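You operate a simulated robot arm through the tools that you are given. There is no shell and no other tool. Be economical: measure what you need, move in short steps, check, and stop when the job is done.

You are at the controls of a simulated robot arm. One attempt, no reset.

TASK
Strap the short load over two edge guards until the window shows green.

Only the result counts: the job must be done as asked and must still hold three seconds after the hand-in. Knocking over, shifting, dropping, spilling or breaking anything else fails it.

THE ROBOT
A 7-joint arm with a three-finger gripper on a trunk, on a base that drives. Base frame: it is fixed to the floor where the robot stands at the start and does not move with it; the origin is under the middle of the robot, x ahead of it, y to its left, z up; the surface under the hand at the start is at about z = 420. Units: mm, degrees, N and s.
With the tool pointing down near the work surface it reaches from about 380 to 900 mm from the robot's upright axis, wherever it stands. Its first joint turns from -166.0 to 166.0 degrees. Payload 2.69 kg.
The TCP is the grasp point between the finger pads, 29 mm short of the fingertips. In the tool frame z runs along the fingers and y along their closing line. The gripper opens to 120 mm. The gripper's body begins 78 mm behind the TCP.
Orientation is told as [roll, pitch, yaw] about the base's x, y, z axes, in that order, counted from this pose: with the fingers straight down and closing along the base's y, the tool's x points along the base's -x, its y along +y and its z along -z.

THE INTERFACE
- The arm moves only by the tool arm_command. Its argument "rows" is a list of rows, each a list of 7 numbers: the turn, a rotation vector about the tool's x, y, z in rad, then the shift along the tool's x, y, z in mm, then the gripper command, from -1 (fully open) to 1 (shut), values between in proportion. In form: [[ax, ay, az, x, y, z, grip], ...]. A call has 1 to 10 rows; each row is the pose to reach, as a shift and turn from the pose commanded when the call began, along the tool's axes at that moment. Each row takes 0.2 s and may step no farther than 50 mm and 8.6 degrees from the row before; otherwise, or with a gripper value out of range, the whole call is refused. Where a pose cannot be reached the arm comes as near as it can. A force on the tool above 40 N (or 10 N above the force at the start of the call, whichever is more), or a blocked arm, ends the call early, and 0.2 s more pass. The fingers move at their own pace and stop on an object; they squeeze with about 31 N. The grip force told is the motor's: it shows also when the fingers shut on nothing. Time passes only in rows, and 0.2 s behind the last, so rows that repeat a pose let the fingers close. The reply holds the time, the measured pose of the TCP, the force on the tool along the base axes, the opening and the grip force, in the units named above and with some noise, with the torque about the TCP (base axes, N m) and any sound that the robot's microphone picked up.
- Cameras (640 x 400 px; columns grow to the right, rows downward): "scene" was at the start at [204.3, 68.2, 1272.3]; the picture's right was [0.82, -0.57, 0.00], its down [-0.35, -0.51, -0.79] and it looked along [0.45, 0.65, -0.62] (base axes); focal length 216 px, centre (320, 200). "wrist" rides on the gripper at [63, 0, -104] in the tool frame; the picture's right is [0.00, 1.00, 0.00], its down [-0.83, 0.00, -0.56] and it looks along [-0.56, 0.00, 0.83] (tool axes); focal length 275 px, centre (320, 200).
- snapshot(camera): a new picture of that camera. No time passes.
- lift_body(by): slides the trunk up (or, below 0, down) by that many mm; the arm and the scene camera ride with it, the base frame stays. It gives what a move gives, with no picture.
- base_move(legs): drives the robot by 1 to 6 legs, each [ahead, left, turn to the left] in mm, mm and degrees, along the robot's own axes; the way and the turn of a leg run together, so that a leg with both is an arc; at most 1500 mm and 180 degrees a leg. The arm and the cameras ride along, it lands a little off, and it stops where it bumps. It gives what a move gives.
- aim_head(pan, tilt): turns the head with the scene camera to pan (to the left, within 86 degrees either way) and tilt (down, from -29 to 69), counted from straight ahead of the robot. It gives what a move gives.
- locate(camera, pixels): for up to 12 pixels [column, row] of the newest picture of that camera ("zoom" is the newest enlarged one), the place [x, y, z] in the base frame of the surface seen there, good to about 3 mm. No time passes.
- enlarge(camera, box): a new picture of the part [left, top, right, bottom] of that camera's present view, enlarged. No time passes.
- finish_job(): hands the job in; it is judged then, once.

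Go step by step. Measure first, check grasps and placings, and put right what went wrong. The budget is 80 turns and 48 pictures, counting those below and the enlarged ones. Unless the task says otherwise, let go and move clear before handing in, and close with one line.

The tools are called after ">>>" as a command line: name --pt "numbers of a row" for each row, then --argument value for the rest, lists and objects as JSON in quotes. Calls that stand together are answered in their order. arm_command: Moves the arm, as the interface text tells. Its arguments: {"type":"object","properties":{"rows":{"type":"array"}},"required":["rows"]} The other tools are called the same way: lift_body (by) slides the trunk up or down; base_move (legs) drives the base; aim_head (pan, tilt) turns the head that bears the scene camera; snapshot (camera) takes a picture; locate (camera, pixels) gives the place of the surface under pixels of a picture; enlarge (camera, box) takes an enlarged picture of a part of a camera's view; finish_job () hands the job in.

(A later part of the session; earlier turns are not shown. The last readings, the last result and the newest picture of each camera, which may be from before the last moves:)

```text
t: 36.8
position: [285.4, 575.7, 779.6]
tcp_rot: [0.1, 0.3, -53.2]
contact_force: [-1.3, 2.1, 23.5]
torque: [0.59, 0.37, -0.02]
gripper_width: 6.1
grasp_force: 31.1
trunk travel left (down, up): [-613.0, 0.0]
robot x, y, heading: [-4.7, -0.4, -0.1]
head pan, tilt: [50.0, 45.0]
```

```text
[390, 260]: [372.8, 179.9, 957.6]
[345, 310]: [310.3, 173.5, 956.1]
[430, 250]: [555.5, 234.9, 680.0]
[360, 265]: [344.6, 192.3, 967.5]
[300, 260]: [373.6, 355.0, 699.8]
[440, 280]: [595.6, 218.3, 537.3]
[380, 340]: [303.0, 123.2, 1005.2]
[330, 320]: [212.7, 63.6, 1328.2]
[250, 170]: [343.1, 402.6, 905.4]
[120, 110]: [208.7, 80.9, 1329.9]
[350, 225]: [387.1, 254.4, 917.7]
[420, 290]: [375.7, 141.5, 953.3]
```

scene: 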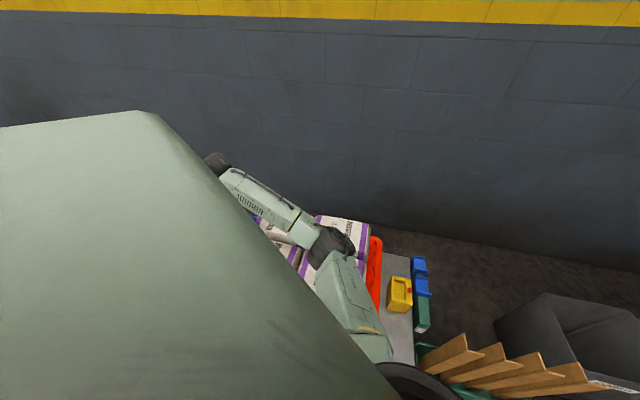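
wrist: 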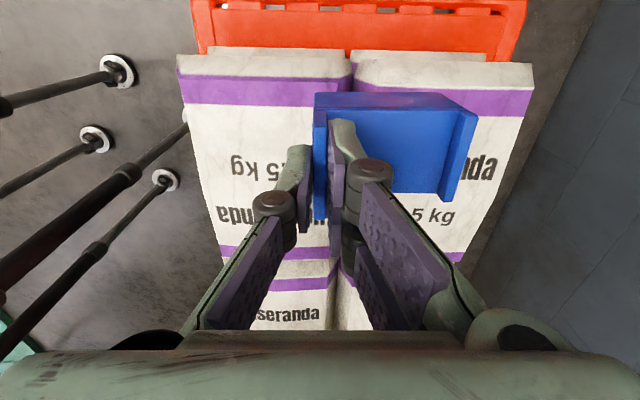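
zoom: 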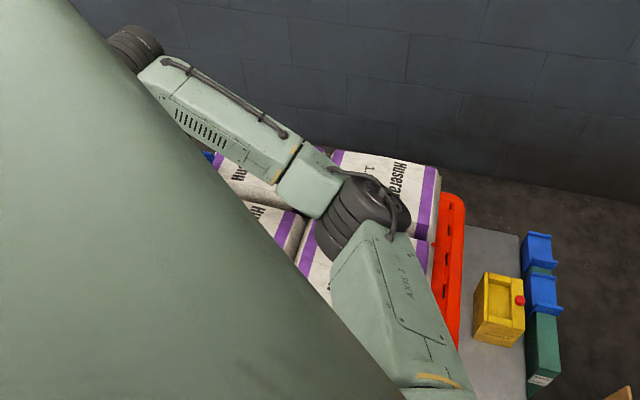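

Nothing visibly touches (flange bottom ≈705, bag side at −305, elbow high). I'll raise a little and see whether the force vanishes.

>>> arm_command --pt "0 0 0 0 0 -5 1" --pt "0 0 0 0 0 -12 1" --pt "0 0 0 0 0 -12 1"

>>> arm_command --pt "0 0 0 6 0 0 1" --pt "0 0 0 12 0 0 1" --pt "0 0 0 12 0 6 1" --pt "0 0 0 12 0 12 1" --pt "0 0 0 12 0 20 1"

```text
t: 37.6
position: [286.7, 575.0, 788.1]
tcp_rot: [-0.1, -0.1, -53.1]
contact_force: [-0.2, 0.0, -0.1]
torque: [-0.01, -0.03, -0.01]
gripper_width: 6.2
grasp_force: 30.9
trunk travel left (down, up): [-613.0, 0.0]
robot x, y, heading: [-0.3, 1.8, -0.2]
head pan, tilt: [50.0, 45.0]
```

```text
t: 38.8
position: [279.6, 585.8, 769.5]
tcp_rot: [-0.1, 0.0, -53.2]
contact_force: [-0.8, -1.2, -0.7]
torque: [0.0, -0.01, 0.0]
gripper_width: 6.0
grasp_force: 31.5
trunk travel left (down, up): [-613.0, 0.0]
robot x, y, heading: [2.4, 3.6, -0.2]
head pan, tilt: [50.0, 45.0]
```

Free after moving 12 mm outward, so the flange was catching the load's edge. Now lower here.

>>> arm_command --pt "0 0 0 0 0 6 1" --pt "0 0 0 0 0 12 1" --pt "0 0 0 0 0 18 1" --pt "0 0 0 0 0 23 1" --pt "0 0 0 0 0 27 1" --pt "0 0 0 0 0 30 1"

>>> arm_command --pt "0 0 0 -3 0 0 1" --pt "0 0 0 -6 0 0 1" --pt "0 0 0 -8 0 0 1" --pt "0 0 0 -9 0 0 1"

```text
t: 40.2
position: [279.3, 585.1, 739.8]
tcp_rot: [-0.1, 0.1, -53.2]
contact_force: [0.9, -0.9, 4.2]
torque: [0.02, -0.02, 0.0]
gripper_width: 6.1
grasp_force: 31.4
trunk travel left (down, up): [-613.0, 0.0]
robot x, y, heading: [-4.2, -0.4, -0.3]
head pan, tilt: [50.0, 45.0]
```

```text
t: 41.2
position: [284.6, 577.2, 739.7]
tcp_rot: [0.0, 0.0, -53.2]
contact_force: [-2.2, 1.3, 8.3]
torque: [0.22, 0.09, 0.01]
gripper_width: 6.1
grasp_force: 31.6
trunk travel left (down, up): [-613.0, 0.0]
robot x, y, heading: [1.8, -0.3, -0.1]
head pan, tilt: [50.0, 45.0]
```

Seated: upward contact 8 N at z=739.7, flange against the load's side at v≈−291. Release to a moderate opening and rise.

>>> arm_command --pt "0 0 0 0 0 0 0.7" --pt "0 0 0 0 0 0 0.5" --pt "0 0 0 0 0 0 0.3" --pt "0 0 0 0 0 0 0.2" --pt "0 0 0 0 0 0 0.2" --pt "0 0 0 0 0 -20 0.2" --pt "0 0 0 0 0 -45 0.2" --pt "0 0 0 0 0 -75 0.2"

>>> snapshot --camera "wrist"

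```text
t: 43.0
position: [288.0, 580.2, 813.9]
tcp_rot: [0.0, 0.0, -53.2]
contact_force: [0.4, -0.1, 0.1]
torque: [-0.03, 0.02, 0.04]
gripper_width: 47.9
grasp_force: 0.0
out of reach, approached as far as the arm can: row 8
trunk travel left (down, up): [-613.0, 0.0]
robot x, y, heading: [-0.8, -1.2, 0.3]
head pan, tilt: [50.0, 45.0]
```

```text
12 pictures are left
```

wrist: 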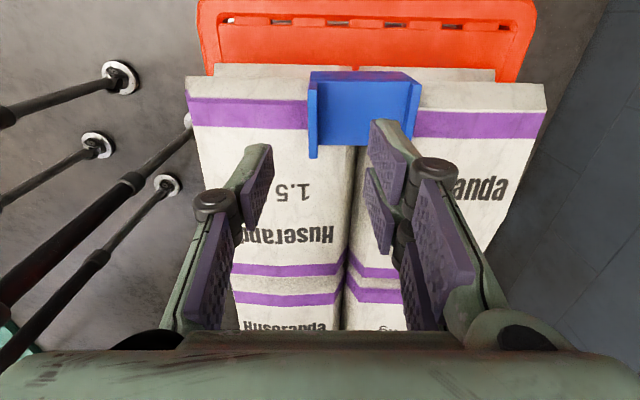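

Guard 1 sits over the left edge spanning the seam. Back for the second guard (tab at about u=631, v=398).

>>> arm_command --pt "0 0 0 -30 10 5 0.15" --pt "0 0 0 -78 20 10 0.15" --pt "0 0 0 -126 30 10 0.15" --pt "0 0 0 -174 35 10 0.15" --pt "0 0 0 -222 40 10 0.15" --pt "0 0 0 -270 44 10 0.15" --pt "0 0 0 -318 48 10 0.15" --pt "0 0 0 -366 52 10 0.15" --pt "0 0 0 -414 52 10 0.15" --pt "0 0 0 -460 52 10 0.15"

```text
t: 45.2
position: [603.8, 244.3, 799.2]
tcp_rot: [-0.1, 0.0, -53.2]
contact_force: [-0.1, 0.9, 1.1]
torque: [0.02, 0.01, -0.02]
gripper_width: 51.0
grasp_force: 0.0
trunk travel left (down, up): [-613.0, 0.0]
robot x, y, heading: [-3.8, 1.6, 0.1]
head pan, tilt: [50.0, 45.0]
```

>>> arm_command --pt "0 0 0 -45 0 0 0.15" --pt "0 0 0 -90 0 0 0.15" --pt "0 0 0 -135 0 5 0.15" --pt "0 0 0 -180 0 20 0.15" --pt "0 0 0 -215 1 55 0.15" --pt "0 0 0 -231 1.5 100 0.15" --pt "0 0 0 -231 1.5 148 0.15" --pt "0 0 0 -231 1.5 195 0.15" --pt "0 0 0 -231 1.5 225 0.15"

>>> enlarge --camera "wrist" --box '[160, 0, 480, 220]'

>>> locate --camera "zoom" --pixels '[[318, 260], [318, 300], [312, 240], [322, 240], [330, 260], [400, 250], [318, 340], [420, 240]]'

```text
t: 47.2
position: [744.0, 59.3, 579.1]
tcp_rot: [0.0, -0.1, -53.2]
contact_force: [0.2, 0.0, -0.6]
torque: [-0.01, 0.02, 0.0]
gripper_width: 51.0
grasp_force: 0.1
trunk travel left (down, up): [-613.0, 0.0]
robot x, y, heading: [-4.3, 3.5, -0.2]
head pan, tilt: [50.0, 45.0]
```

```text
1.82 times, centred on (320, 110) of wrist
```

zoom: 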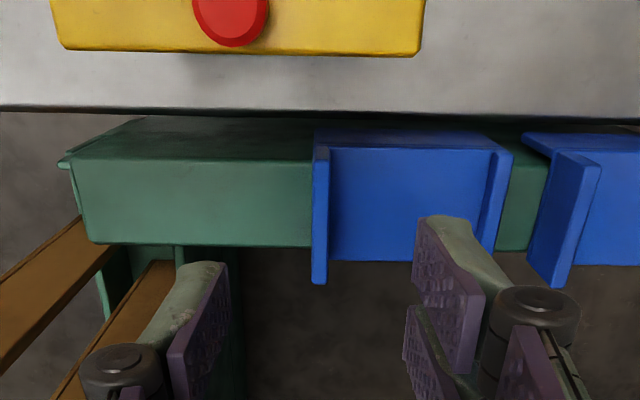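

```text
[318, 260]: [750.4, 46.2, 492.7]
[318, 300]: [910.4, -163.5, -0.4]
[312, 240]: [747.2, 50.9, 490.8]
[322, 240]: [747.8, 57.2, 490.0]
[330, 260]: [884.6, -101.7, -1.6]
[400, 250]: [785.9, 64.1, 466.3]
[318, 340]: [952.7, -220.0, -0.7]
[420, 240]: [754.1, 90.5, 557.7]
```

Tab is centred (zoom col 320). Descend 83 mm, close, lift.

>>> arm_command --pt "0 0 0 0 0 30 0.15" --pt "0 0 0 0 0 60 0.15" --pt "0 0 0 0 0 83 0.15" --pt "0 0 0 0 0 83 0.6" --pt "0 0 0 0 0 83 1" --pt "0 0 0 0 0 83 1" --pt "0 0 0 0 0 83 1" --pt "0 0 0 0 0 83 1"

>>> arm_command --pt "0 0 0 0 0 -15 1" --pt "0 0 0 0 0 -40 1" --pt "0 0 0 0 0 -75 1" --pt "0 0 0 0 0 -115 1" --pt "0 0 0 0 0 -155 1" --pt "0 0 0 0 0 -200 1" --pt "0 0 0 0 0 -245 1" --pt "0 0 0 0 0 -285 1" --pt "0 0 0 0 0 -315 1"

```text
t: 49.0
position: [745.4, 59.3, 495.8]
tcp_rot: [0.1, 0.1, -53.1]
contact_force: [-0.7, 0.8, -0.7]
torque: [-0.01, 0.05, 0.03]
gripper_width: 5.9
grasp_force: 31.5
trunk travel left (down, up): [-613.0, 0.0]
robot x, y, heading: [1.5, -0.5, 0.1]
head pan, tilt: [50.0, 45.0]
```

```text
t: 51.0
position: [745.5, 61.7, 808.8]
tcp_rot: [0.0, 0.0, -53.2]
contact_force: [0.5, 0.4, -0.1]
torque: [-0.01, 0.02, 0.0]
gripper_width: 6.1
grasp_force: 31.3
trunk travel left (down, up): [-613.0, 0.0]
robot x, y, heading: [-1.4, -0.0, -0.1]
head pan, tilt: [50.0, 45.0]
```

Second guard held. It must be turned half-way round for the right edge; move over and rotate toward yaw +126.9.

>>> arm_command --pt "0 0 -0.148 23 0 0 1" --pt "0 0 -0.296 46 1 0 1" --pt "0 0 -0.444 69 2 0 1" --pt "0 0 -0.592 92 3 0 1" --pt "0 0 -0.74 115 4 0 1" --pt "0 0 -0.888 138 5 0 1" --pt "0 0 -1.036 161 5 0 1" --pt "0 0 -1.184 184 5 0 1" --pt "0 0 -1.332 207 6 0 1" --pt "0 0 -1.48 230 6 0 1"

>>> arm_command --pt "0 0 -0.148 0 0 0 1" --pt "0 0 -0.296 0 0 0 1" --pt "0 0 -0.444 0 0 0 1" --pt "0 0 -0.592 0 0 0 1" --pt "0 0 -0.74 0 0 0 1" --pt "0 0 -0.888 0 0 0 1" --pt "0 0 -1.036 0 0 0 1" --pt "0 0 -1.184 0 0 0 1" --pt "0 0 -1.332 0 0 0 1" --pt "0 0 -1.48 0 0 0 1"

>>> arm_command --pt "0 0 -0.09 0 0 0 1" --pt "0 0 -0.18 0 0 0 1" --pt "0 0 -0.18 0 0 0 1"

```text
t: 53.2
position: [613.2, 248.6, 808.2]
tcp_rot: [0.0, 0.1, 31.8]
contact_force: [0.2, 0.1, -0.3]
torque: [-0.03, -0.01, -0.01]
gripper_width: 6.1
grasp_force: 31.3
trunk travel left (down, up): [-613.0, 0.0]
robot x, y, heading: [-0.6, 4.6, -0.0]
head pan, tilt: [50.0, 45.0]
```

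```text
t: 55.4
position: [611.6, 248.9, 808.8]
tcp_rot: [0.0, -0.1, 116.6]
contact_force: [0.3, 0.4, 0.0]
torque: [0.0, 0.03, 0.01]
gripper_width: 6.5
grasp_force: 31.2
trunk travel left (down, up): [-613.0, 0.0]
robot x, y, heading: [-2.4, -1.9, 0.1]
head pan, tilt: [50.0, 45.0]
```

```text
t: 56.2
position: [612.7, 248.6, 809.2]
tcp_rot: [0.0, 0.0, 126.8]
contact_force: [-1.1, -0.2, -0.5]
torque: [0.0, -0.03, 0.02]
gripper_width: 5.7
grasp_force: 30.8
trunk travel left (down, up): [-613.0, 0.0]
robot x, y, heading: [-0.2, -1.7, 0.1]
head pan, tilt: [50.0, 45.0]
```

Rotation succeeded; TCP at u=639, v=169. Check the load's right side.

>>> snapshot --camera "wrist"

>>> locate --camera "wrist" --pixels '[[280, 80], [280, 100], [280, 120], [280, 140], [500, 80], [500, 100], [500, 120], [500, 140], [400, 95], [400, 105], [250, 110], [540, 110]]'

```text
10 pictures are left
```

wrist: 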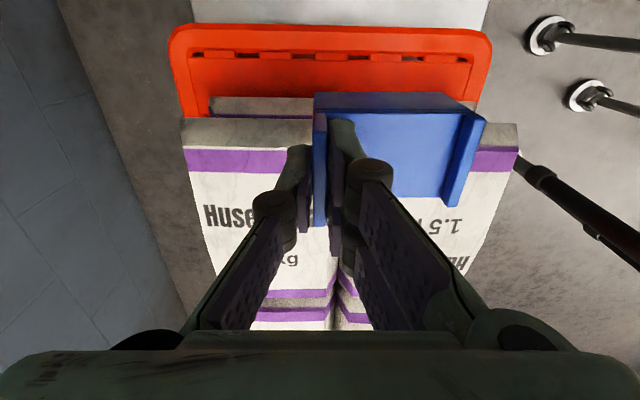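

```text
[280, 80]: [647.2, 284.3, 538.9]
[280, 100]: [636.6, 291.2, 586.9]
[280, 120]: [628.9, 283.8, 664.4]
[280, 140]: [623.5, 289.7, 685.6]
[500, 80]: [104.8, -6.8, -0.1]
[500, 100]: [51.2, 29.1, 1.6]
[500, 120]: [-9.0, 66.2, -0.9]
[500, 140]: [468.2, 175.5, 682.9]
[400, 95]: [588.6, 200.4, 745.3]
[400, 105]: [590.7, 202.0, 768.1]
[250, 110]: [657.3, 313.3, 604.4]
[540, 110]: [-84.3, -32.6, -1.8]
```

The right side is at v≈150, top ≈695. Shift to v≈151, lower, then slide in to contact.

>>> arm_command --pt "0 0 0 -10 0 0 1" --pt "0 0 0 -17 0 15 1" --pt "0 0 0 -17 0 30 1" --pt "0 0 0 -17 0 42 1" --pt "0 0 0 -17 0 52 1" --pt "0 0 0 -17 0 60 1" --pt "0 0 0 -17 0 65 1" --pt "0 0 0 -17 0 69 1"

```text
t: 58.0
position: [601.4, 262.1, 738.8]
tcp_rot: [0.0, 0.1, 126.7]
contact_force: [0.4, 1.1, 0.0]
torque: [0.01, -0.01, 0.02]
gripper_width: 5.8
grasp_force: 30.5
trunk travel left (down, up): [-613.0, 0.0]
robot x, y, heading: [3.7, -2.3, -0.1]
head pan, tilt: [50.0, 45.0]
```

No contact yet; slide inward and then lower a little.

>>> arm_command --pt "0 0 0 -4 0 0 1" --pt "0 0 0 -8 0 0 1" --pt "0 0 0 -11 0 0 1" --pt "0 0 0 -13 0 0 1"

>>> arm_command --pt "0 0 0 0 0 1 1" --pt "0 0 0 0 0 2 1" --pt "0 0 0 0 0 2 1"

```text
t: 59.0
position: [593.3, 271.5, 740.4]
tcp_rot: [0.0, -0.1, 126.7]
contact_force: [0.1, -0.5, -0.6]
torque: [0.01, -0.01, 0.01]
gripper_width: 6.0
grasp_force: 30.8
trunk travel left (down, up): [-613.0, 0.0]
robot x, y, heading: [-1.3, 0.4, -0.0]
head pan, tilt: [50.0, 45.0]
```

```text
t: 59.8
position: [594.8, 272.7, 737.1]
tcp_rot: [0.0, 0.1, 126.7]
contact_force: [0.5, -0.6, -1.0]
torque: [-0.03, 0.0, 0.04]
gripper_width: 6.1
grasp_force: 31.5
trunk travel left (down, up): [-613.0, 0.0]
robot x, y, heading: [-2.3, -1.7, 0.1]
head pan, tilt: [50.0, 45.0]
```

>>> arm_command --pt "0 0 0 0 0 1 1" --pt "0 0 0 0 0 2 1" --pt "0 0 0 0 0 3 1" --pt "0 0 0 0 0 3 1"

>>> arm_command --pt "0 0 0 -2 0 0 1" --pt "0 0 0 -4 0 0 1" --pt "0 0 0 -4 0 0 1"

```text
t: 60.8
position: [595.0, 272.0, 734.5]
tcp_rot: [0.0, 0.1, 126.8]
contact_force: [0.6, 0.4, -0.4]
torque: [0.02, -0.02, 0.0]
gripper_width: 6.2
grasp_force: 30.7
trunk travel left (down, up): [-613.0, 0.0]
robot x, y, heading: [-0.4, 4.0, -0.1]
head pan, tilt: [50.0, 45.0]
```

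```text
t: 61.6
position: [593.1, 274.6, 734.1]
tcp_rot: [-0.1, 0.0, 126.8]
contact_force: [0.0, 0.6, -0.5]
torque: [0.0, -0.02, -0.01]
gripper_width: 6.3
grasp_force: 31.2
trunk travel left (down, up): [-613.0, 0.0]
robot x, y, heading: [1.4, -0.0, 0.1]
head pan, tilt: [50.0, 45.0]
```

>>> arm_command --pt "0 0 0 0 0 1 1" --pt "0 0 0 0 0 2 1" --pt "0 0 0 0 0 3 1" --pt "0 0 0 0 0 4 1" --pt "0 0 0 0 0 4 1"

>>> arm_command --pt "0 0 0 -2 0 0 1" --pt "0 0 0 -4 0 0 1" --pt "0 0 0 -4 0 0 1"

```text
t: 62.8
position: [591.5, 276.0, 734.3]
tcp_rot: [-0.3, 0.0, 126.7]
contact_force: [3.7, 2.6, 29.8]
torque: [0.01, -0.04, 0.06]
gripper_width: 6.1
grasp_force: 30.9
trunk travel left (down, up): [-613.0, 0.0]
robot x, y, heading: [-3.4, -5.4, -0.2]
head pan, tilt: [50.0, 45.0]
```

```text
t: 63.6
position: [589.8, 276.8, 732.3]
tcp_rot: [-0.1, 0.1, 126.6]
contact_force: [7.1, -11.1, 29.4]
torque: [-0.41, -0.23, 0.02]
gripper_width: 6.0
grasp_force: 30.5
trunk travel left (down, up): [-613.0, 0.0]
robot x, y, heading: [-3.0, -1.1, 0.0]
head pan, tilt: [50.0, 45.0]
```

Seated top (29 N) and side (13 N in +v). Relieve the push a bit, then release and rise.

>>> arm_command --pt "0 0 0 1 0 -1 1" --pt "0 0 0 1.5 0 -2 1" --pt "0 0 0 1.5 0 -2.5 1"

>>> arm_command --pt "0 0 0 0 0 0 0.7" --pt "0 0 0 0 0 0 0.5" --pt "0 0 0 0 0 0 0.3" --pt "0 0 0 0 0 0 0.2" --pt "0 0 0 0 0 0 0.2" --pt "0 0 0 0 0 -20 0.2" --pt "0 0 0 0 0 -45 0.2" --pt "0 0 0 0 0 -75 0.2"

>>> snapshot --camera "wrist"

```text
t: 64.4
position: [588.7, 276.3, 733.6]
tcp_rot: [0.1, 0.0, 126.7]
contact_force: [2.8, -13.8, 9.6]
torque: [-0.56, -0.17, -0.13]
gripper_width: 5.9
grasp_force: 31.0
trunk travel left (down, up): [-613.0, 0.0]
robot x, y, heading: [-0.3, 0.3, -0.2]
head pan, tilt: [50.0, 45.0]
```

```text
t: 66.2
position: [589.7, 278.6, 808.8]
tcp_rot: [0.0, 0.0, 126.7]
contact_force: [-0.2, -0.5, 0.0]
torque: [-0.03, 0.0, 0.02]
gripper_width: 48.0
grasp_force: 0.1
trunk travel left (down, up): [-613.0, 0.0]
robot x, y, heading: [1.1, -2.3, 0.1]
head pan, tilt: [50.0, 45.0]
```

```text
9 pictures are left
```

wrist: 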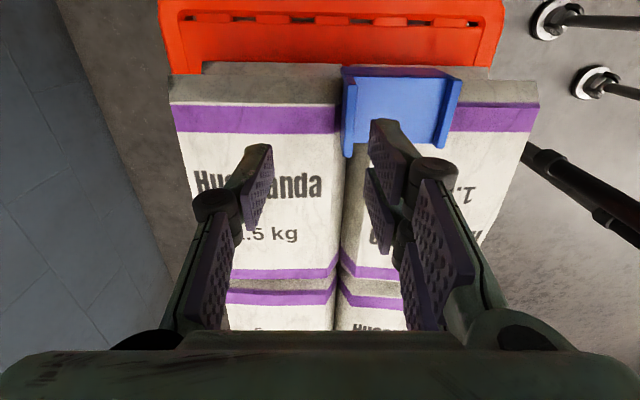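

The guard seems to have shifted toward −u (tab now at col 348, at the seam). Measure it.

>>> locate --camera "wrist" --pixels '[[350, 100], [350, 140], [455, 95], [446, 135], [400, 90], [400, 125], [400, 72], [345, 200], [348, 72], [460, 80], [300, 80], [357, 110]]'

>>> enlarge --camera "wrist" --box '[280, 40, 520, 190]'

```text
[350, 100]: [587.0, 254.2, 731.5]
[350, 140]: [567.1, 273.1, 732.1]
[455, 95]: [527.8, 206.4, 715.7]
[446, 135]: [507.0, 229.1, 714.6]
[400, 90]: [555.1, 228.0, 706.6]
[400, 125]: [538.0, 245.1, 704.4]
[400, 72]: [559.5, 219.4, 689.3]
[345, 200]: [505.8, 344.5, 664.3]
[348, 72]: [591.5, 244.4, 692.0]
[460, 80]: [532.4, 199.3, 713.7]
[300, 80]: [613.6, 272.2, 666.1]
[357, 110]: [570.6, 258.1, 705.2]
```

```text
2.67 times, centred on (400, 115) of wrist
```

zoom: 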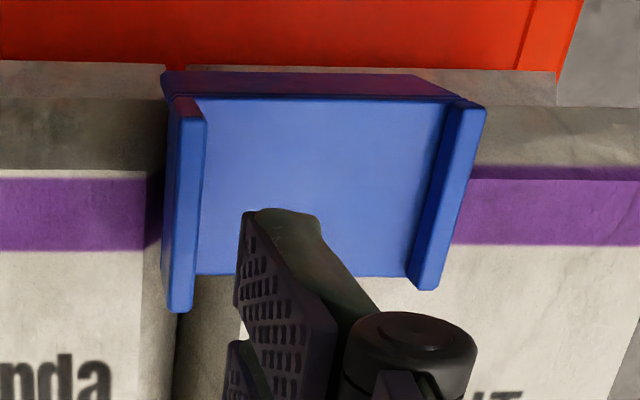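

Guard centre is at u≈582; want ≈605. I'll re-grip the tab at u≈620, raise slightly and shift +u.

>>> arm_command --pt "0 0 0 0 10 0 0.15" --pt "0 0 0 2 19 20 0.15" --pt "0 0 0 2 19 45 0.15" --pt "0 0 0 2 19 65 0.15" --pt "0 0 0 2 19 72 0.15" --pt "0 0 0 2 19 72 0.5" --pt "0 0 0 2 19 72 1" --pt "0 0 0 2 19 72 1" --pt "0 0 0 2 19 72 1" --pt "0 0 0 2 19 72 1"

>>> arm_command --pt "0 0 0 0 0 -5 1" --pt "0 0 0 2 0 -10 1" --pt "0 0 0 2 -8 -10 1" --pt "0 0 0 2 -16 -10 1" --pt "0 0 0 2 -22 -10 1" --pt "0 0 0 2 -22 -10 1"

```text
t: 68.4
position: [576.7, 265.3, 736.8]
tcp_rot: [0.0, 0.1, 126.7]
contact_force: [1.4, -0.5, 0.0]
torque: [-0.01, -0.04, 0.0]
gripper_width: 6.2
grasp_force: 31.0
trunk travel left (down, up): [-613.0, 0.0]
robot x, y, heading: [3.8, 1.0, 0.3]
head pan, tilt: [50.0, 45.0]
```

```text
t: 69.8
position: [595.6, 276.9, 747.1]
tcp_rot: [0.0, 0.0, 126.6]
contact_force: [0.3, -0.9, -0.4]
torque: [0.0, 0.02, 0.01]
gripper_width: 5.9
grasp_force: 31.0
trunk travel left (down, up): [-613.0, 0.0]
robot x, y, heading: [-1.6, -1.6, -0.3]
head pan, tilt: [50.0, 45.0]
```

>>> arm_command --pt "0 0 0 0 0 4 1" --pt "0 0 0 0 0 7 1" --pt "0 0 0 0 0 9 1" --pt "0 0 0 0 0 10 1" --pt "0 0 0 0 0 10 1"

```text
t: 71.0
position: [593.8, 275.6, 737.1]
tcp_rot: [0.0, 0.0, 126.8]
contact_force: [-0.6, 0.6, -1.0]
torque: [0.01, -0.02, 0.0]
gripper_width: 6.0
grasp_force: 30.7
trunk travel left (down, up): [-613.0, 0.0]
robot x, y, heading: [-3.3, 2.2, 0.2]
head pan, tilt: [50.0, 45.0]
```

>>> arm_command --pt "0 0 0 0 0 0.5 1" --pt "0 0 0 0 0 1 1" --pt "0 0 0 0 0 1.5 1" --pt "0 0 0 0 0 1.5 1"

>>> arm_command --pt "0 0 0 0 0 0.5 1" --pt "0 0 0 0 0 1 1" --pt "0 0 0 0 0 1 1"

```text
t: 72.0
position: [594.7, 276.1, 736.6]
tcp_rot: [0.0, 0.1, 126.8]
contact_force: [3.6, 2.2, 10.0]
torque: [0.09, -0.04, -0.02]
gripper_width: 5.8
grasp_force: 30.9
trunk travel left (down, up): [-613.0, 0.0]
robot x, y, heading: [-0.1, -3.1, -0.0]
head pan, tilt: [50.0, 45.0]
```

```text
t: 72.8
position: [594.6, 275.9, 736.1]
tcp_rot: [-0.1, -0.1, 126.6]
contact_force: [1.3, 2.9, 27.4]
torque: [0.07, 0.09, -0.04]
gripper_width: 5.9
grasp_force: 31.2
trunk travel left (down, up): [-613.0, 0.0]
robot x, y, heading: [2.4, 2.1, 0.0]
head pan, tilt: [50.0, 45.0]
```

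Contact made; back off about 1.2 mm and release gently.

>>> arm_command --pt "0 0 0 0 0 -0.7 1" --pt "0 0 0 0 0 -1.2 1" --pt "0 0 0 0 0 -1.2 1"

>>> arm_command --pt "0 0 0 0 0 0 0.8" --pt "0 0 0 0 0 0 0.75" --pt "0 0 0 0 0 0 0.7" --pt "0 0 0 0 0 0 0.6" --pt "0 0 0 0 0 0 0.5" --pt "0 0 0 0 0 0 0.4" --pt "0 0 0 0 0 -20 0.4" --pt "0 0 0 0 0 -45 0.4" --pt "0 0 0 0 0 -75 0.2"

>>> enlarge --camera "wrist" --box '[200, 30, 520, 230]'

>>> locate --camera "wrist" --pixels '[[322, 100], [322, 130], [430, 90], [380, 90], [380, 110], [340, 90], [430, 80], [380, 72]]'

```text
t: 73.6
position: [594.7, 275.7, 735.4]
tcp_rot: [0.0, 0.0, 126.6]
contact_force: [-1.6, 0.6, 23.8]
torque: [0.06, 0.17, -0.04]
gripper_width: 6.2
grasp_force: 31.7
trunk travel left (down, up): [-613.0, 0.0]
robot x, y, heading: [1.1, 3.4, 0.1]
head pan, tilt: [50.0, 45.0]
```

```text
t: 75.6
position: [594.6, 276.8, 808.9]
tcp_rot: [0.0, 0.1, 126.7]
contact_force: [0.2, -0.2, 0.3]
torque: [0.01, 0.0, -0.01]
gripper_width: 48.1
grasp_force: 0.1
trunk travel left (down, up): [-613.0, 0.0]
robot x, y, heading: [-1.1, -1.8, 0.2]
head pan, tilt: [50.0, 45.0]
```

```text
2.00 times, centred on (360, 130) of wrist
```

zoom: 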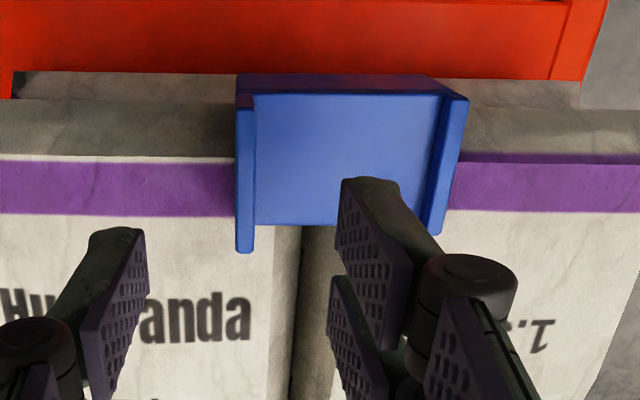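

```text
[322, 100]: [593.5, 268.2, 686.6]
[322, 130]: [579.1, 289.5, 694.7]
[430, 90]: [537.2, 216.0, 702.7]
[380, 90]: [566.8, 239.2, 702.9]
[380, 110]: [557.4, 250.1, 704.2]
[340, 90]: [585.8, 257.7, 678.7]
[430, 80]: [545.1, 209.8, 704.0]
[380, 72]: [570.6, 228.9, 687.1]
```

Guard 2 now sits centred on the seam (zoom cols 237–465). Now rotate to yaw 36.8 and travel to the strap tongue.

>>> arm_command --pt "0 0 0.148 -38 6 0 -0.2" --pt "0 0 0.296 -76 12 0 -0.2" --pt "0 0 0.444 -114 18 0 -0.2" --pt "0 0 0.592 -152 24 0 -0.2" --pt "0 0 0.74 -190 30 0 -0.2" --pt "0 0 0.888 -228 36 0 -0.2" --pt "0 0 1.036 -266 42 0 -0.2" --pt "0 0 1.184 -304 48 0 -0.2" --pt "0 0 1.332 -342 54 0 -0.2" --pt "0 0 1.48 -380 60 0 -0.2"

>>> arm_command --pt "0 0 0.045 0 0 0 -0.2" --pt "0 0 0.089 0 0 0 -0.2"

```text
t: 77.8
position: [318.7, 544.2, 812.4]
tcp_rot: [0.0, 0.1, 41.7]
contact_force: [0.6, 0.3, 0.2]
torque: [-0.01, -0.01, -0.03]
gripper_width: 72.1
grasp_force: 0.2
trunk travel left (down, up): [-613.0, 0.0]
robot x, y, heading: [2.2, -1.5, -0.1]
head pan, tilt: [50.0, 45.0]
```

```text
t: 78.4
position: [319.9, 544.3, 811.4]
tcp_rot: [-0.1, 0.0, 36.8]
contact_force: [0.0, -0.2, -0.2]
torque: [0.01, 0.0, 0.0]
gripper_width: 72.0
grasp_force: 0.0
trunk travel left (down, up): [-613.0, 0.0]
robot x, y, heading: [-1.8, 0.6, -0.2]
head pan, tilt: [50.0, 45.0]
```

>>> arm_command --pt "0 0 0 20 36 0 0" --pt "0 0 0 42 73 0 0" --pt "0 0 0 63 110 0 0" --pt "0 0 0 84 147 0 0" --pt "0 0 0 105 184 15 0" --pt "0 0 0 125 220 45 0" --pt "0 0 0 125 220 90 0" --pt "0 0 0 125 220 138 0" --pt "0 0 0 125 220 186 0" --pt "0 0 0 125 220 230 0"

>>> snapshot --camera "wrist"

>>> locate --camera "wrist" --pixels '[[320, 130], [320, 150], [320, 110], [320, 170], [310, 140], [330, 140], [300, 120], [340, 120]]'

```text
refused: row 6 steps farther than a row can; nothing moved
```

```text
6 pictures are left
```

wrist: 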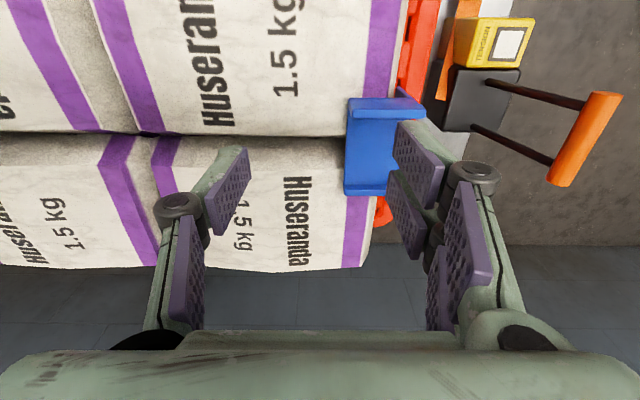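

```text
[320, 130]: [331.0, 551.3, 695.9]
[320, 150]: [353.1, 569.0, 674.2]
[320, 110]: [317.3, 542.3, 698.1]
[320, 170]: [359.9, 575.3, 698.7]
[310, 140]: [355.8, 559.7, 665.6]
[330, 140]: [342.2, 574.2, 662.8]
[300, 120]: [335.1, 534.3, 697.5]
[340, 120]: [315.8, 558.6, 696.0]
```

The move was refused (step too long); the picture still shows the left guard in place and the lever. Locate lever points and redo the move.

>>> locate --camera "wrist" --pixels '[[605, 100], [562, 178], [585, 138], [490, 84], [475, 128], [545, 157], [510, 42], [480, 100], [375, 102], [375, 188], [375, 140], [460, 60]]'

>>> arm_command --pt "0 0 0 20 36 0 0" --pt "0 0 0 42 73 0 0" --pt "0 0 0 63 110 0 0" --pt "0 0 0 84 147 0 0" --pt "0 0 0 105 184 5 0" --pt "0 0 0 125 220 20 0" --pt "0 0 0 125 220 68 0" --pt "0 0 0 125 220 116 0" --pt "0 0 0 125 220 164 0" --pt "0 0 0 125 220 211 0"

>>> snapshot --camera "wrist"

>>> locate --camera "wrist" --pixels '[[320, 130], [320, 150], [320, 110], [320, 170], [310, 140], [330, 140], [300, 120], [340, 120]]'

```text
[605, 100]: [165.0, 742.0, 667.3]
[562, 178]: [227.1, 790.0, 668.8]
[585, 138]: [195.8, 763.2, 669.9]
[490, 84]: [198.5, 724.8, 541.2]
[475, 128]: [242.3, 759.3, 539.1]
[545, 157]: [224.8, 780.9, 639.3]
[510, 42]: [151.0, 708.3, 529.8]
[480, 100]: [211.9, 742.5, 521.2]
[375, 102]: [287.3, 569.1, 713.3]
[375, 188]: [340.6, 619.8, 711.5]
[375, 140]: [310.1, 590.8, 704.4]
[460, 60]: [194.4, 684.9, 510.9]
```

```text
t: 80.6
position: [87.6, 647.0, 598.3]
tcp_rot: [0.0, 0.1, 36.8]
contact_force: [0.0, 1.0, -0.1]
torque: [-0.04, 0.02, -0.04]
gripper_width: 59.9
grasp_force: 0.0
trunk travel left (down, up): [-613.0, 0.0]
robot x, y, heading: [-0.8, 1.7, 0.0]
head pan, tilt: [50.0, 45.0]
```

```text
5 pictures are left
```

wrist: 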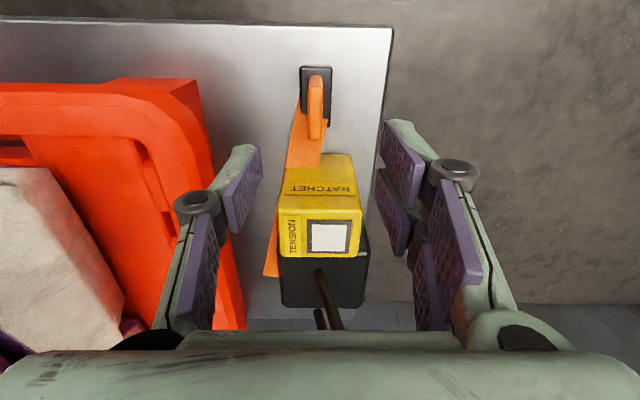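

```text
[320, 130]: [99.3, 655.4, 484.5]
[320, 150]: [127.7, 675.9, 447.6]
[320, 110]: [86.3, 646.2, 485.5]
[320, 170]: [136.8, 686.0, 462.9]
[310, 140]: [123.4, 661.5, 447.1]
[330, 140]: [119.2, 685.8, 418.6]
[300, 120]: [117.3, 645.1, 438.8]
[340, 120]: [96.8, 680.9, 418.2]
```

The tongue bar (cols 308–324) is nearly centred; shift 2 mm, descend to z≈481 and grip.

>>> arm_command --pt "0 0 0 1 -2.3 30 0" --pt "0 0 0 1 -2.3 65 0" --pt "0 0 0 1 -2.3 95 0" --pt "0 0 0 1 -2.3 117 0" --pt "0 0 0 1 -2.3 117 0.4" --pt "0 0 0 1 -2.3 117 1" --pt "0 0 0 1 -2.3 117 1" --pt "0 0 0 1 -2.3 117 1" --pt "0 0 0 1 -2.3 117 1"

>>> arm_command --pt "0 0 0 0 0 -10 1" --pt "0 0 0 0 0 -25 1" --pt "0 0 0 0 0 -45 1" --pt "0 0 0 0 0 -70 1" --pt "0 0 0 0 0 -100 1"

```text
t: 82.6
position: [89.2, 637.0, 487.2]
tcp_rot: [0.0, 0.0, 36.7]
contact_force: [-0.1, -0.2, 0.3]
torque: [0.03, 0.0, 0.01]
gripper_width: 11.5
grasp_force: 31.3
out of reach, approached as far as the arm can: row 4, 5, 6, 7, 8, 9
trunk travel left (down, up): [-613.0, 0.0]
robot x, y, heading: [-0.8, -0.5, -0.5]
head pan, tilt: [50.0, 45.0]
```

```text
t: 83.8
position: [82.5, 669.6, 574.9]
tcp_rot: [-0.1, 0.1, 36.8]
contact_force: [0.0, 0.2, -0.7]
torque: [0.03, 0.01, -0.03]
gripper_width: 11.5
grasp_force: 31.5
out of reach, approached as far as the arm can: row 2, 3, 4, 5
trunk travel left (down, up): [-613.0, 0.0]
robot x, y, heading: [-0.6, 2.0, 0.0]
head pan, tilt: [50.0, 45.0]
```

The tongue is held (11.5 mm). Rise to about z=800, moving slightly toward the load.

>>> arm_command --pt "0 0 0 0 -12 -30 1" --pt "0 0 0 0 -24 -65 1" --pt "0 0 0 0 -36 -105 1" --pt "0 0 0 0 -48 -145 1" --pt "0 0 0 -10 -60 -185 1" --pt "0 0 0 -30 -75 -220 1" --pt "0 0 0 -60 -90 -235 1" --pt "0 0 0 -95 -110 -240 1" --pt "0 0 0 -130 -140 -240 1"

>>> enlarge --camera "wrist" --box '[160, 0, 640, 300]'

```text
t: 85.8
position: [222.3, 720.8, 822.5]
tcp_rot: [-0.2, 0.1, 36.8]
contact_force: [-0.2, 0.1, -0.7]
torque: [0.04, 0.0, 0.0]
gripper_width: 11.4
grasp_force: 31.4
out of reach, approached as far as the arm can: row 1, 2, 3, 4, 5, 6, 7, 8, 9
trunk travel left (down, up): [-613.0, 0.0]
robot x, y, heading: [-1.4, 1.2, 0.1]
head pan, tilt: [50.0, 45.0]
```

```text
1.33 times, centred on (400, 150) of wrist
```

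zoom: 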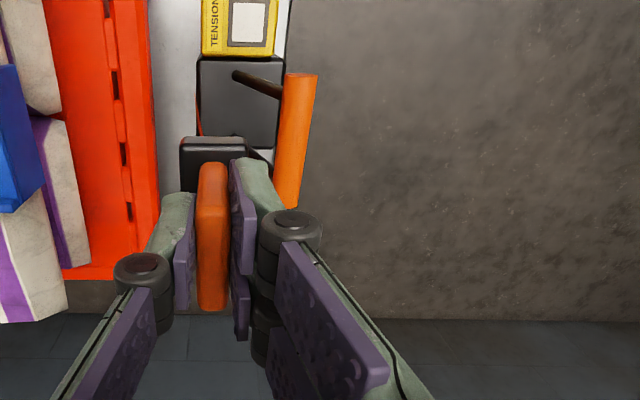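

The tongue (black plug with orange grip, bottom ≈67 mm under TCP) is held. Carry it along the strap line at z≈822 over both guards toward the buckle.

>>> arm_command --pt "0 0 0 0 -35 0 1" --pt "0 0 0 1 -80 0 1" --pt "0 0 0 2 -127 0 1" --pt "0 0 0 3 -174 0 1" --pt "0 0 0 4 -221 0 1" --pt "0 0 0 5 -268 0 1" --pt "0 0 0 5 -315 0 1" --pt "0 0 0 5 -362 0 1" --pt "0 0 0 5 -409 0 1" --pt "0 0 0 5 -456 0 1"

```text
t: 88.0
position: [650.2, 580.6, 818.3]
tcp_rot: [0.0, 0.4, 37.3]
contact_force: [-1.8, 1.0, 0.7]
torque: [-0.05, -0.15, 0.0]
gripper_width: 11.3
grasp_force: 30.7
out of reach, approached as far as the arm can: row 1, 2, 3, 4, 5, 6, 7, 8, 9, 10
trunk travel left (down, up): [-613.0, 0.0]
robot x, y, heading: [2.2, -1.9, 0.0]
head pan, tilt: [50.0, 45.0]
```

The arm swung outward (u=868) instead of tracking the line — a posture limit. Test a small inward move to see the response.

>>> arm_command --pt "0 0 0 20 0 -5 1" --pt "0 0 0 40 0 -10 1" --pt "0 0 0 60 0 -15 1"

```text
t: 88.8
position: [640.0, 589.4, 835.7]
tcp_rot: [0.1, 0.1, 36.9]
contact_force: [0.8, 0.8, -0.4]
torque: [-0.02, -0.02, 0.02]
gripper_width: 11.4
grasp_force: 30.7
out of reach, approached as far as the arm can: row 1, 2, 3
trunk travel left (down, up): [-613.0, 0.0]
robot x, y, heading: [-0.5, -0.2, -0.0]
head pan, tilt: [50.0, 45.0]
```

>>> snapshot --camera "scene"

```text
3 pictures are left
```

scene: 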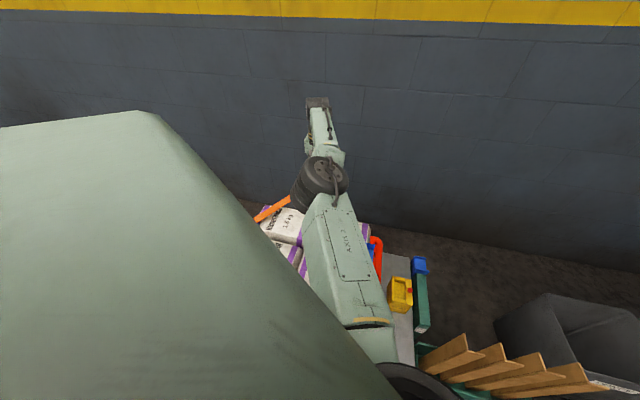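

The arm is stretched with a low elbow because the trunk stands high for this height. I'll raise the hand relative to the trunk, then lower the trunk, to regain a comfortable posture.

>>> arm_command --pt "0 0 0 0 0 -30 1" --pt "0 0 0 0 0 -65 1" --pt "0 0 0 0 0 -100 1" --pt "0 0 0 0 0 -130 1" --pt "0 0 0 0 0 -150 1"

>>> lift_body --by -120

>>> arm_command --pt "0 0 0 15 0 0 1" --pt "0 0 0 30 0 0 1" --pt "0 0 0 50 0 0 1"

```text
t: 90.0
position: [634.3, 569.6, 978.9]
tcp_rot: [0.0, 0.0, 36.8]
contact_force: [0.6, 0.4, -1.4]
torque: [-0.01, -0.01, -0.01]
gripper_width: 11.4
grasp_force: 30.9
out of reach, approached as far as the arm can: row 4, 5
trunk travel left (down, up): [-613.0, 0.0]
robot x, y, heading: [1.8, 3.8, -0.0]
head pan, tilt: [50.0, 45.0]
```

```text
t: 91.5
position: [632.4, 569.9, 858.3]
tcp_rot: [0.0, 0.0, 36.9]
contact_force: [0.3, 0.4, -1.7]
torque: [0.0, 0.0, -0.01]
gripper_width: 11.7
grasp_force: 31.4
trunk travel left (down, up): [-493.0, 120.0]
robot x, y, heading: [-0.2, 1.2, -0.0]
head pan, tilt: [50.0, 45.0]
```

```text
t: 92.3
position: [593.5, 539.1, 857.9]
tcp_rot: [0.0, 0.0, 36.8]
contact_force: [-0.8, 0.0, 0.2]
torque: [-0.02, -0.03, 0.01]
gripper_width: 11.2
grasp_force: 31.2
trunk travel left (down, up): [-493.0, 120.0]
robot x, y, heading: [1.2, 2.6, 0.1]
head pan, tilt: [50.0, 45.0]
```

It tracks again. Bring the tongue back onto the strap line u=605 at v≈−250, high, so the strap drops between the first guard's ribs, then go forward.

>>> arm_command --pt "0 0 0 32 25 -5 1" --pt "0 0 0 64 55 -10 1" --pt "0 0 0 96 85 -15 1" --pt "0 0 0 130 115 -20 1" --pt "0 0 0 162 145 -20 1" --pt "0 0 0 193 175 -20 1" --pt "0 0 0 193 175 -20 1"

>>> arm_command --pt "0 0 0 0 -40 0 1" --pt "0 0 0 0 -85 0 1" --pt "0 0 0 0 -130 0 1" --pt "0 0 0 0 -175 0 1" --pt "0 0 0 0 -220 0 1" --pt "0 0 0 0 -265 0 1" --pt "0 0 0 0 -310 0 1" --pt "0 0 0 0 -355 0 1" --pt "0 0 0 0 -400 0 1" --pt "0 0 0 0 -440 0 1"

```text
t: 93.9
position: [331.5, 564.8, 879.1]
tcp_rot: [-0.1, 0.0, 36.8]
contact_force: [0.9, 0.4, -0.5]
torque: [0.0, -0.02, 0.0]
gripper_width: 11.6
grasp_force: 31.3
trunk travel left (down, up): [-493.0, 120.0]
robot x, y, heading: [-1.9, 3.1, -0.3]
head pan, tilt: [50.0, 45.0]
```

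```text
t: 96.1
position: [600.3, 211.3, 877.4]
tcp_rot: [0.0, 0.0, 36.9]
contact_force: [-0.6, 0.4, 0.0]
torque: [-0.02, 0.04, 0.01]
gripper_width: 11.7
grasp_force: 30.9
trunk travel left (down, up): [-493.0, 120.0]
robot x, y, heading: [-5.0, 0.5, 0.1]
head pan, tilt: [50.0, 45.0]
```

On line: u=607, v=191, z=877. Move above the buckle pocket to z≈680 and look.

>>> arm_command --pt "0 0 0 1 -35 0 1" --pt "0 0 0 3 -70 10 1" --pt "0 0 0 5 -103 30 1" --pt "0 0 0 5 -103 75 1" --pt "0 0 0 5 -103 120 1" --pt "0 0 0 5 -103 165 1" --pt "0 0 0 5 -103 197 1" --pt "0 0 0 5 -103 197 1"

>>> snapshot --camera "wrist"

```text
t: 97.9
position: [654.4, 124.8, 681.9]
tcp_rot: [-0.1, 0.0, 36.7]
contact_force: [0.2, -0.5, -0.2]
torque: [0.02, 0.01, -0.02]
gripper_width: 11.5
grasp_force: 31.2
trunk travel left (down, up): [-493.0, 120.0]
robot x, y, heading: [-2.4, -0.8, -0.1]
head pan, tilt: [50.0, 45.0]
```

```text
2 pictures are left
```

wrist: 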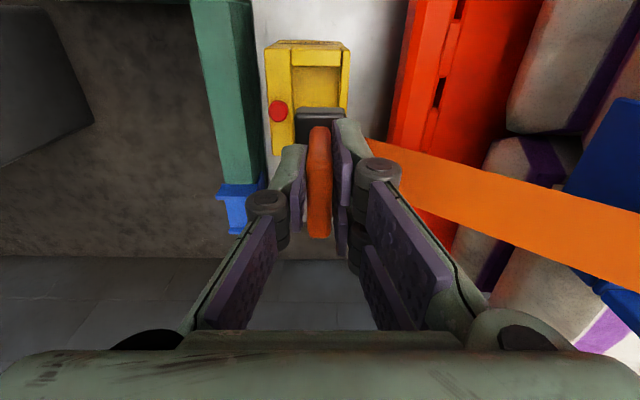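

>>> locate --camera "wrist" --pixels '[[288, 60], [296, 75], [338, 75], [346, 75], [318, 55], [318, 75], [318, 95], [298, 112], [343, 112], [320, 108], [320, 120], [279, 110]]'

>>> locate --camera "wrist" --pixels '[[292, 60], [292, 90], [343, 60], [342, 90], [318, 63], [318, 67], [282, 150], [270, 50], [270, 140], [349, 55], [296, 90], [338, 90]]'

```text
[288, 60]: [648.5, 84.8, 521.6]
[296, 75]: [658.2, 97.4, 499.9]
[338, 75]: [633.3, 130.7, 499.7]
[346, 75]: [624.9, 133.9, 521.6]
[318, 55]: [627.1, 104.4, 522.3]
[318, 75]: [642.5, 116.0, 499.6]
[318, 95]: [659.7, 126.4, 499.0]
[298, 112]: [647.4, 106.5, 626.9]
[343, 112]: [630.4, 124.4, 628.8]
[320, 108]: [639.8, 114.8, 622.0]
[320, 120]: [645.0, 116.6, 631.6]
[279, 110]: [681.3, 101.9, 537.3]
```

```text
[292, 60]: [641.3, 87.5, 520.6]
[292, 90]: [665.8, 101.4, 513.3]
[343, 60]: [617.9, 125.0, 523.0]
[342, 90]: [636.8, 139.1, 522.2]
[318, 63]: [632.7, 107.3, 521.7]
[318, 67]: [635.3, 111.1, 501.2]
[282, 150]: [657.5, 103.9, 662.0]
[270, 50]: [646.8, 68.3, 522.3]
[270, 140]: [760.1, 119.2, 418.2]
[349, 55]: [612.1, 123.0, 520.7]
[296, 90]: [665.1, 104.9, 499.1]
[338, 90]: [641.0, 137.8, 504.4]
```

Pocket spans v 274.5–318 (centre 296.5), u 571–642; plug centre is at v≈292, u≈607. Shift +v 4.5 mm and lower.

>>> arm_command --pt "0 0 0 0 -4.5 0 1" --pt "0 0 0 0 -4.5 30 1" --pt "0 0 0 0 -4.5 60 1" --pt "0 0 0 0 -4.5 80 1" --pt "0 0 0 0 -4.5 92 1" --pt "0 0 0 0 -4.5 100 1" --pt "0 0 0 0 -4.5 106 1" --pt "0 0 0 0 -4.5 111 1"

```text
t: 99.7
position: [656.6, 121.3, 571.6]
tcp_rot: [0.0, -0.1, 36.8]
contact_force: [-1.2, 0.1, 8.0]
torque: [-0.08, 0.15, 0.04]
gripper_width: 11.6
grasp_force: 31.1
trunk travel left (down, up): [-493.0, 120.0]
robot x, y, heading: [1.2, 2.5, 0.0]
head pan, tilt: [50.0, 45.0]
```

Entering the pocket (8 N at z=571.6). Press on down gently.

>>> arm_command --pt "0 0 0 0 0 2 1" --pt "0 0 0 0 0 4 1" --pt "0 0 0 0 0 6 1" --pt "0 0 0 0 0 7 1" --pt "0 0 0 0 0 7 1"

```text
t: 100.9
position: [657.9, 123.1, 567.3]
tcp_rot: [-0.2, -0.1, 36.7]
contact_force: [-6.4, 0.4, 28.1]
torque: [0.04, 0.17, -0.02]
gripper_width: 11.6
grasp_force: 31.0
trunk travel left (down, up): [-493.0, 120.0]
robot x, y, heading: [-2.3, -3.1, -0.1]
head pan, tilt: [50.0, 45.0]
```

>>> arm_command --pt "0 0 0 0 0 1.5 1" --pt "0 0 0 0 0 3 1" --pt "0 0 0 0 0 4 1" --pt "0 0 0 0 0 5 1" --pt "0 0 0 0 0 5 1"

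```text
t: 102.1
position: [656.5, 122.5, 560.9]
tcp_rot: [-0.1, -0.2, 36.8]
contact_force: [4.0, 2.5, 27.6]
torque: [0.11, -0.25, 0.05]
gripper_width: 11.5
grasp_force: 31.1
trunk travel left (down, up): [-493.0, 120.0]
robot x, y, heading: [4.6, 1.2, -0.0]
head pan, tilt: [50.0, 45.0]
```

It went 6 mm further at constant force. Press on once more.

>>> arm_command --pt "0 0 0 0 0 1.5 1" --pt "0 0 0 0 0 3 1" --pt "0 0 0 0 0 4.5 1" --pt "0 0 0 0 0 6 1" --pt "0 0 0 0 0 6 1"

```text
t: 103.3
position: [657.0, 122.4, 554.3]
tcp_rot: [0.0, 0.0, 36.8]
contact_force: [-6.2, -3.7, 26.8]
torque: [-0.08, 0.18, 0.01]
gripper_width: 11.4
grasp_force: 31.0
trunk travel left (down, up): [-493.0, 120.0]
robot x, y, heading: [-0.9, -2.2, 0.3]
head pan, tilt: [50.0, 45.0]
```

Force stays at ~27 N, so the pads are sliding down the grip; the tips now near the plug's shoulder. Press more so the tips push the plug directly.

>>> arm_command --pt "0 0 0 0 0 2 1" --pt "0 0 0 0 0 4 1" --pt "0 0 0 0 0 6 1" --pt "0 0 0 0 0 8 1" --pt "0 0 0 0 0 10 1"

```text
t: 104.3
position: [658.2, 122.3, 548.6]
tcp_rot: [0.0, -0.4, 36.9]
contact_force: [-6.7, 0.8, 20.6]
torque: [-0.25, 0.82, -0.16]
gripper_width: 11.6
grasp_force: 31.6
trunk travel left (down, up): [-493.0, 120.0]
robot x, y, heading: [1.3, -3.2, -0.0]
head pan, tilt: [50.0, 45.0]
stopped in row 4: the force on the tool passed its limit at 42 N (the readings are from after the stop); the commanded pose is now the measured one
```

Force limit was reached with the tips on the plug. Test the latch with a gentle upward pull.

>>> arm_command --pt "0 0 0 0 0 -2 1" --pt "0 0 0 0 0 -4 1" --pt "0 0 0 0 0 -6 1" --pt "0 0 0 0 0 -8 1"

```text
t: 105.3
position: [659.8, 122.3, 551.8]
tcp_rot: [0.0, -0.2, 36.9]
contact_force: [-1.4, -6.8, -22.9]
torque: [-0.17, 0.06, -0.17]
gripper_width: 12.2
grasp_force: 31.2
trunk travel left (down, up): [-493.0, 120.0]
robot x, y, heading: [-0.8, -2.3, -0.3]
head pan, tilt: [50.0, 45.0]
```

−23 N on the pull: the plug is held by the latch. Open just a little (red button is near), rise.

>>> arm_command --pt "0 0 0 0 0 3 0.65" --pt "0 0 0 0 0 3 0.65" --pt "0 0 0 0 0 3 0.65" --pt "0 0 0 0 0 -15 0.65" --pt "0 0 0 0 0 -45 0.65" --pt "0 0 0 0 0 -85 0.6" --pt "0 0 0 0 0 -130 0.5" --pt "0 0 0 0 0 -175 0.5"

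>>> locate --camera "wrist" --pixels '[[500, 200]]'

```text
t: 107.1
position: [658.6, 123.4, 726.5]
tcp_rot: [0.1, -0.2, 37.0]
contact_force: [0.3, -0.5, -0.8]
torque: [0.02, 0.0, 0.0]
gripper_width: 30.1
grasp_force: 0.0
trunk travel left (down, up): [-493.0, 120.0]
robot x, y, heading: [-1.6, 2.3, -0.3]
head pan, tilt: [50.0, 45.0]
```

```text
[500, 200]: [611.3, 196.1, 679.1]
```

Released and clear. Now travel back over the load to the ratchet lever (bar centre u≈611, v≈−496, z≈665).

>>> arm_command --pt "0 0 0 0 10 -45 0" --pt "0 0 0 0 30 -90 0" --pt "0 0 0 0 70 -115 0" --pt "0 0 0 0 117 -120 -0.2" --pt "0 0 0 0 164 -120 -0.2" --pt "0 0 0 0 212 -120 -0.2" --pt "0 0 0 -2 260 -120 -0.2" --pt "0 0 0 -4 308 -120 -0.2" --pt "0 0 0 -6 356 -120 -0.2" --pt "0 0 0 -8 404 -120 -0.2"

>>> arm_command --pt "0 0 0 0 45 0 -0.2" --pt "0 0 0 0 92 0 -0.2" --pt "0 0 0 0 139 0 -0.2" --pt "0 0 0 0 186 0 -0.2" --pt "0 0 0 0 233 0 -0.2" --pt "0 0 0 0 280 0 -0.2" --pt "0 0 0 -1 327 0 -0.2" --pt "0 0 0 -2 360 0 -0.2" --pt "0 0 0 -2 388 0 -0.2"

```text
t: 109.3
position: [423.4, 453.2, 848.1]
tcp_rot: [-0.1, -0.3, 36.8]
contact_force: [-0.3, -0.1, -0.2]
torque: [0.04, 0.02, 0.03]
gripper_width: 72.3
grasp_force: 0.1
trunk travel left (down, up): [-493.0, 120.0]
robot x, y, heading: [-0.4, 1.1, -0.1]
head pan, tilt: [50.0, 45.0]
```

```text
t: 111.3
position: [192.4, 706.5, 835.0]
tcp_rot: [0.0, -0.2, 37.1]
contact_force: [0.6, 0.4, -0.8]
torque: [-0.02, 0.03, 0.01]
gripper_width: 71.9
grasp_force: 0.0
out of reach, approached as far as the arm can: row 7, 8, 9
trunk travel left (down, up): [-493.0, 120.0]
robot x, y, heading: [3.1, 0.4, -0.2]
head pan, tilt: [50.0, 45.0]
```

Another posture limit; I'll try approaching while lowering to z≈740, where reach should be better.

>>> arm_command --pt "0 0 0 0 0 35 -0.2" --pt "0 0 0 0 0 70 -0.2" --pt "0 0 0 -10 10 90 -0.2" --pt "0 0 0 -20 22 95 -0.2" --pt "0 0 0 -30 35 95 -0.2" --pt "0 0 0 -33 46 95 -0.2"

```text
t: 112.7
position: [199.9, 720.7, 740.6]
tcp_rot: [0.0, -0.2, 36.9]
contact_force: [-0.9, -0.3, -0.1]
torque: [0.03, 0.0, -0.01]
gripper_width: 71.9
grasp_force: 0.0
out of reach, approached as far as the arm can: row 1, 2, 4, 5, 6
trunk travel left (down, up): [-493.0, 120.0]
robot x, y, heading: [2.0, -1.7, -0.0]
head pan, tilt: [50.0, 45.0]
```

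>>> arm_command --pt "0 0 -0.13 0 0 0 -0.2" --pt "0 0 -0.26 0 0 0 -0.2" --pt "0 0 -0.39 0 0 0 -0.2" --pt "0 0 -0.39 -8 15 0 -0.2" --pt "0 0 -0.39 -16 30 0 -0.2" --pt "0 0 -0.39 -20 40 0 -0.2"

```text
t: 114.1
position: [198.1, 721.3, 735.8]
tcp_rot: [-0.2, -0.1, 59.3]
contact_force: [-0.2, 0.3, -0.7]
torque: [0.0, -0.01, 0.0]
gripper_width: 72.0
grasp_force: 0.0
out of reach, approached as far as the arm can: row 4, 5, 6
trunk travel left (down, up): [-493.0, 120.0]
robot x, y, heading: [-0.2, 0.1, -0.0]
head pan, tilt: [50.0, 45.0]
```

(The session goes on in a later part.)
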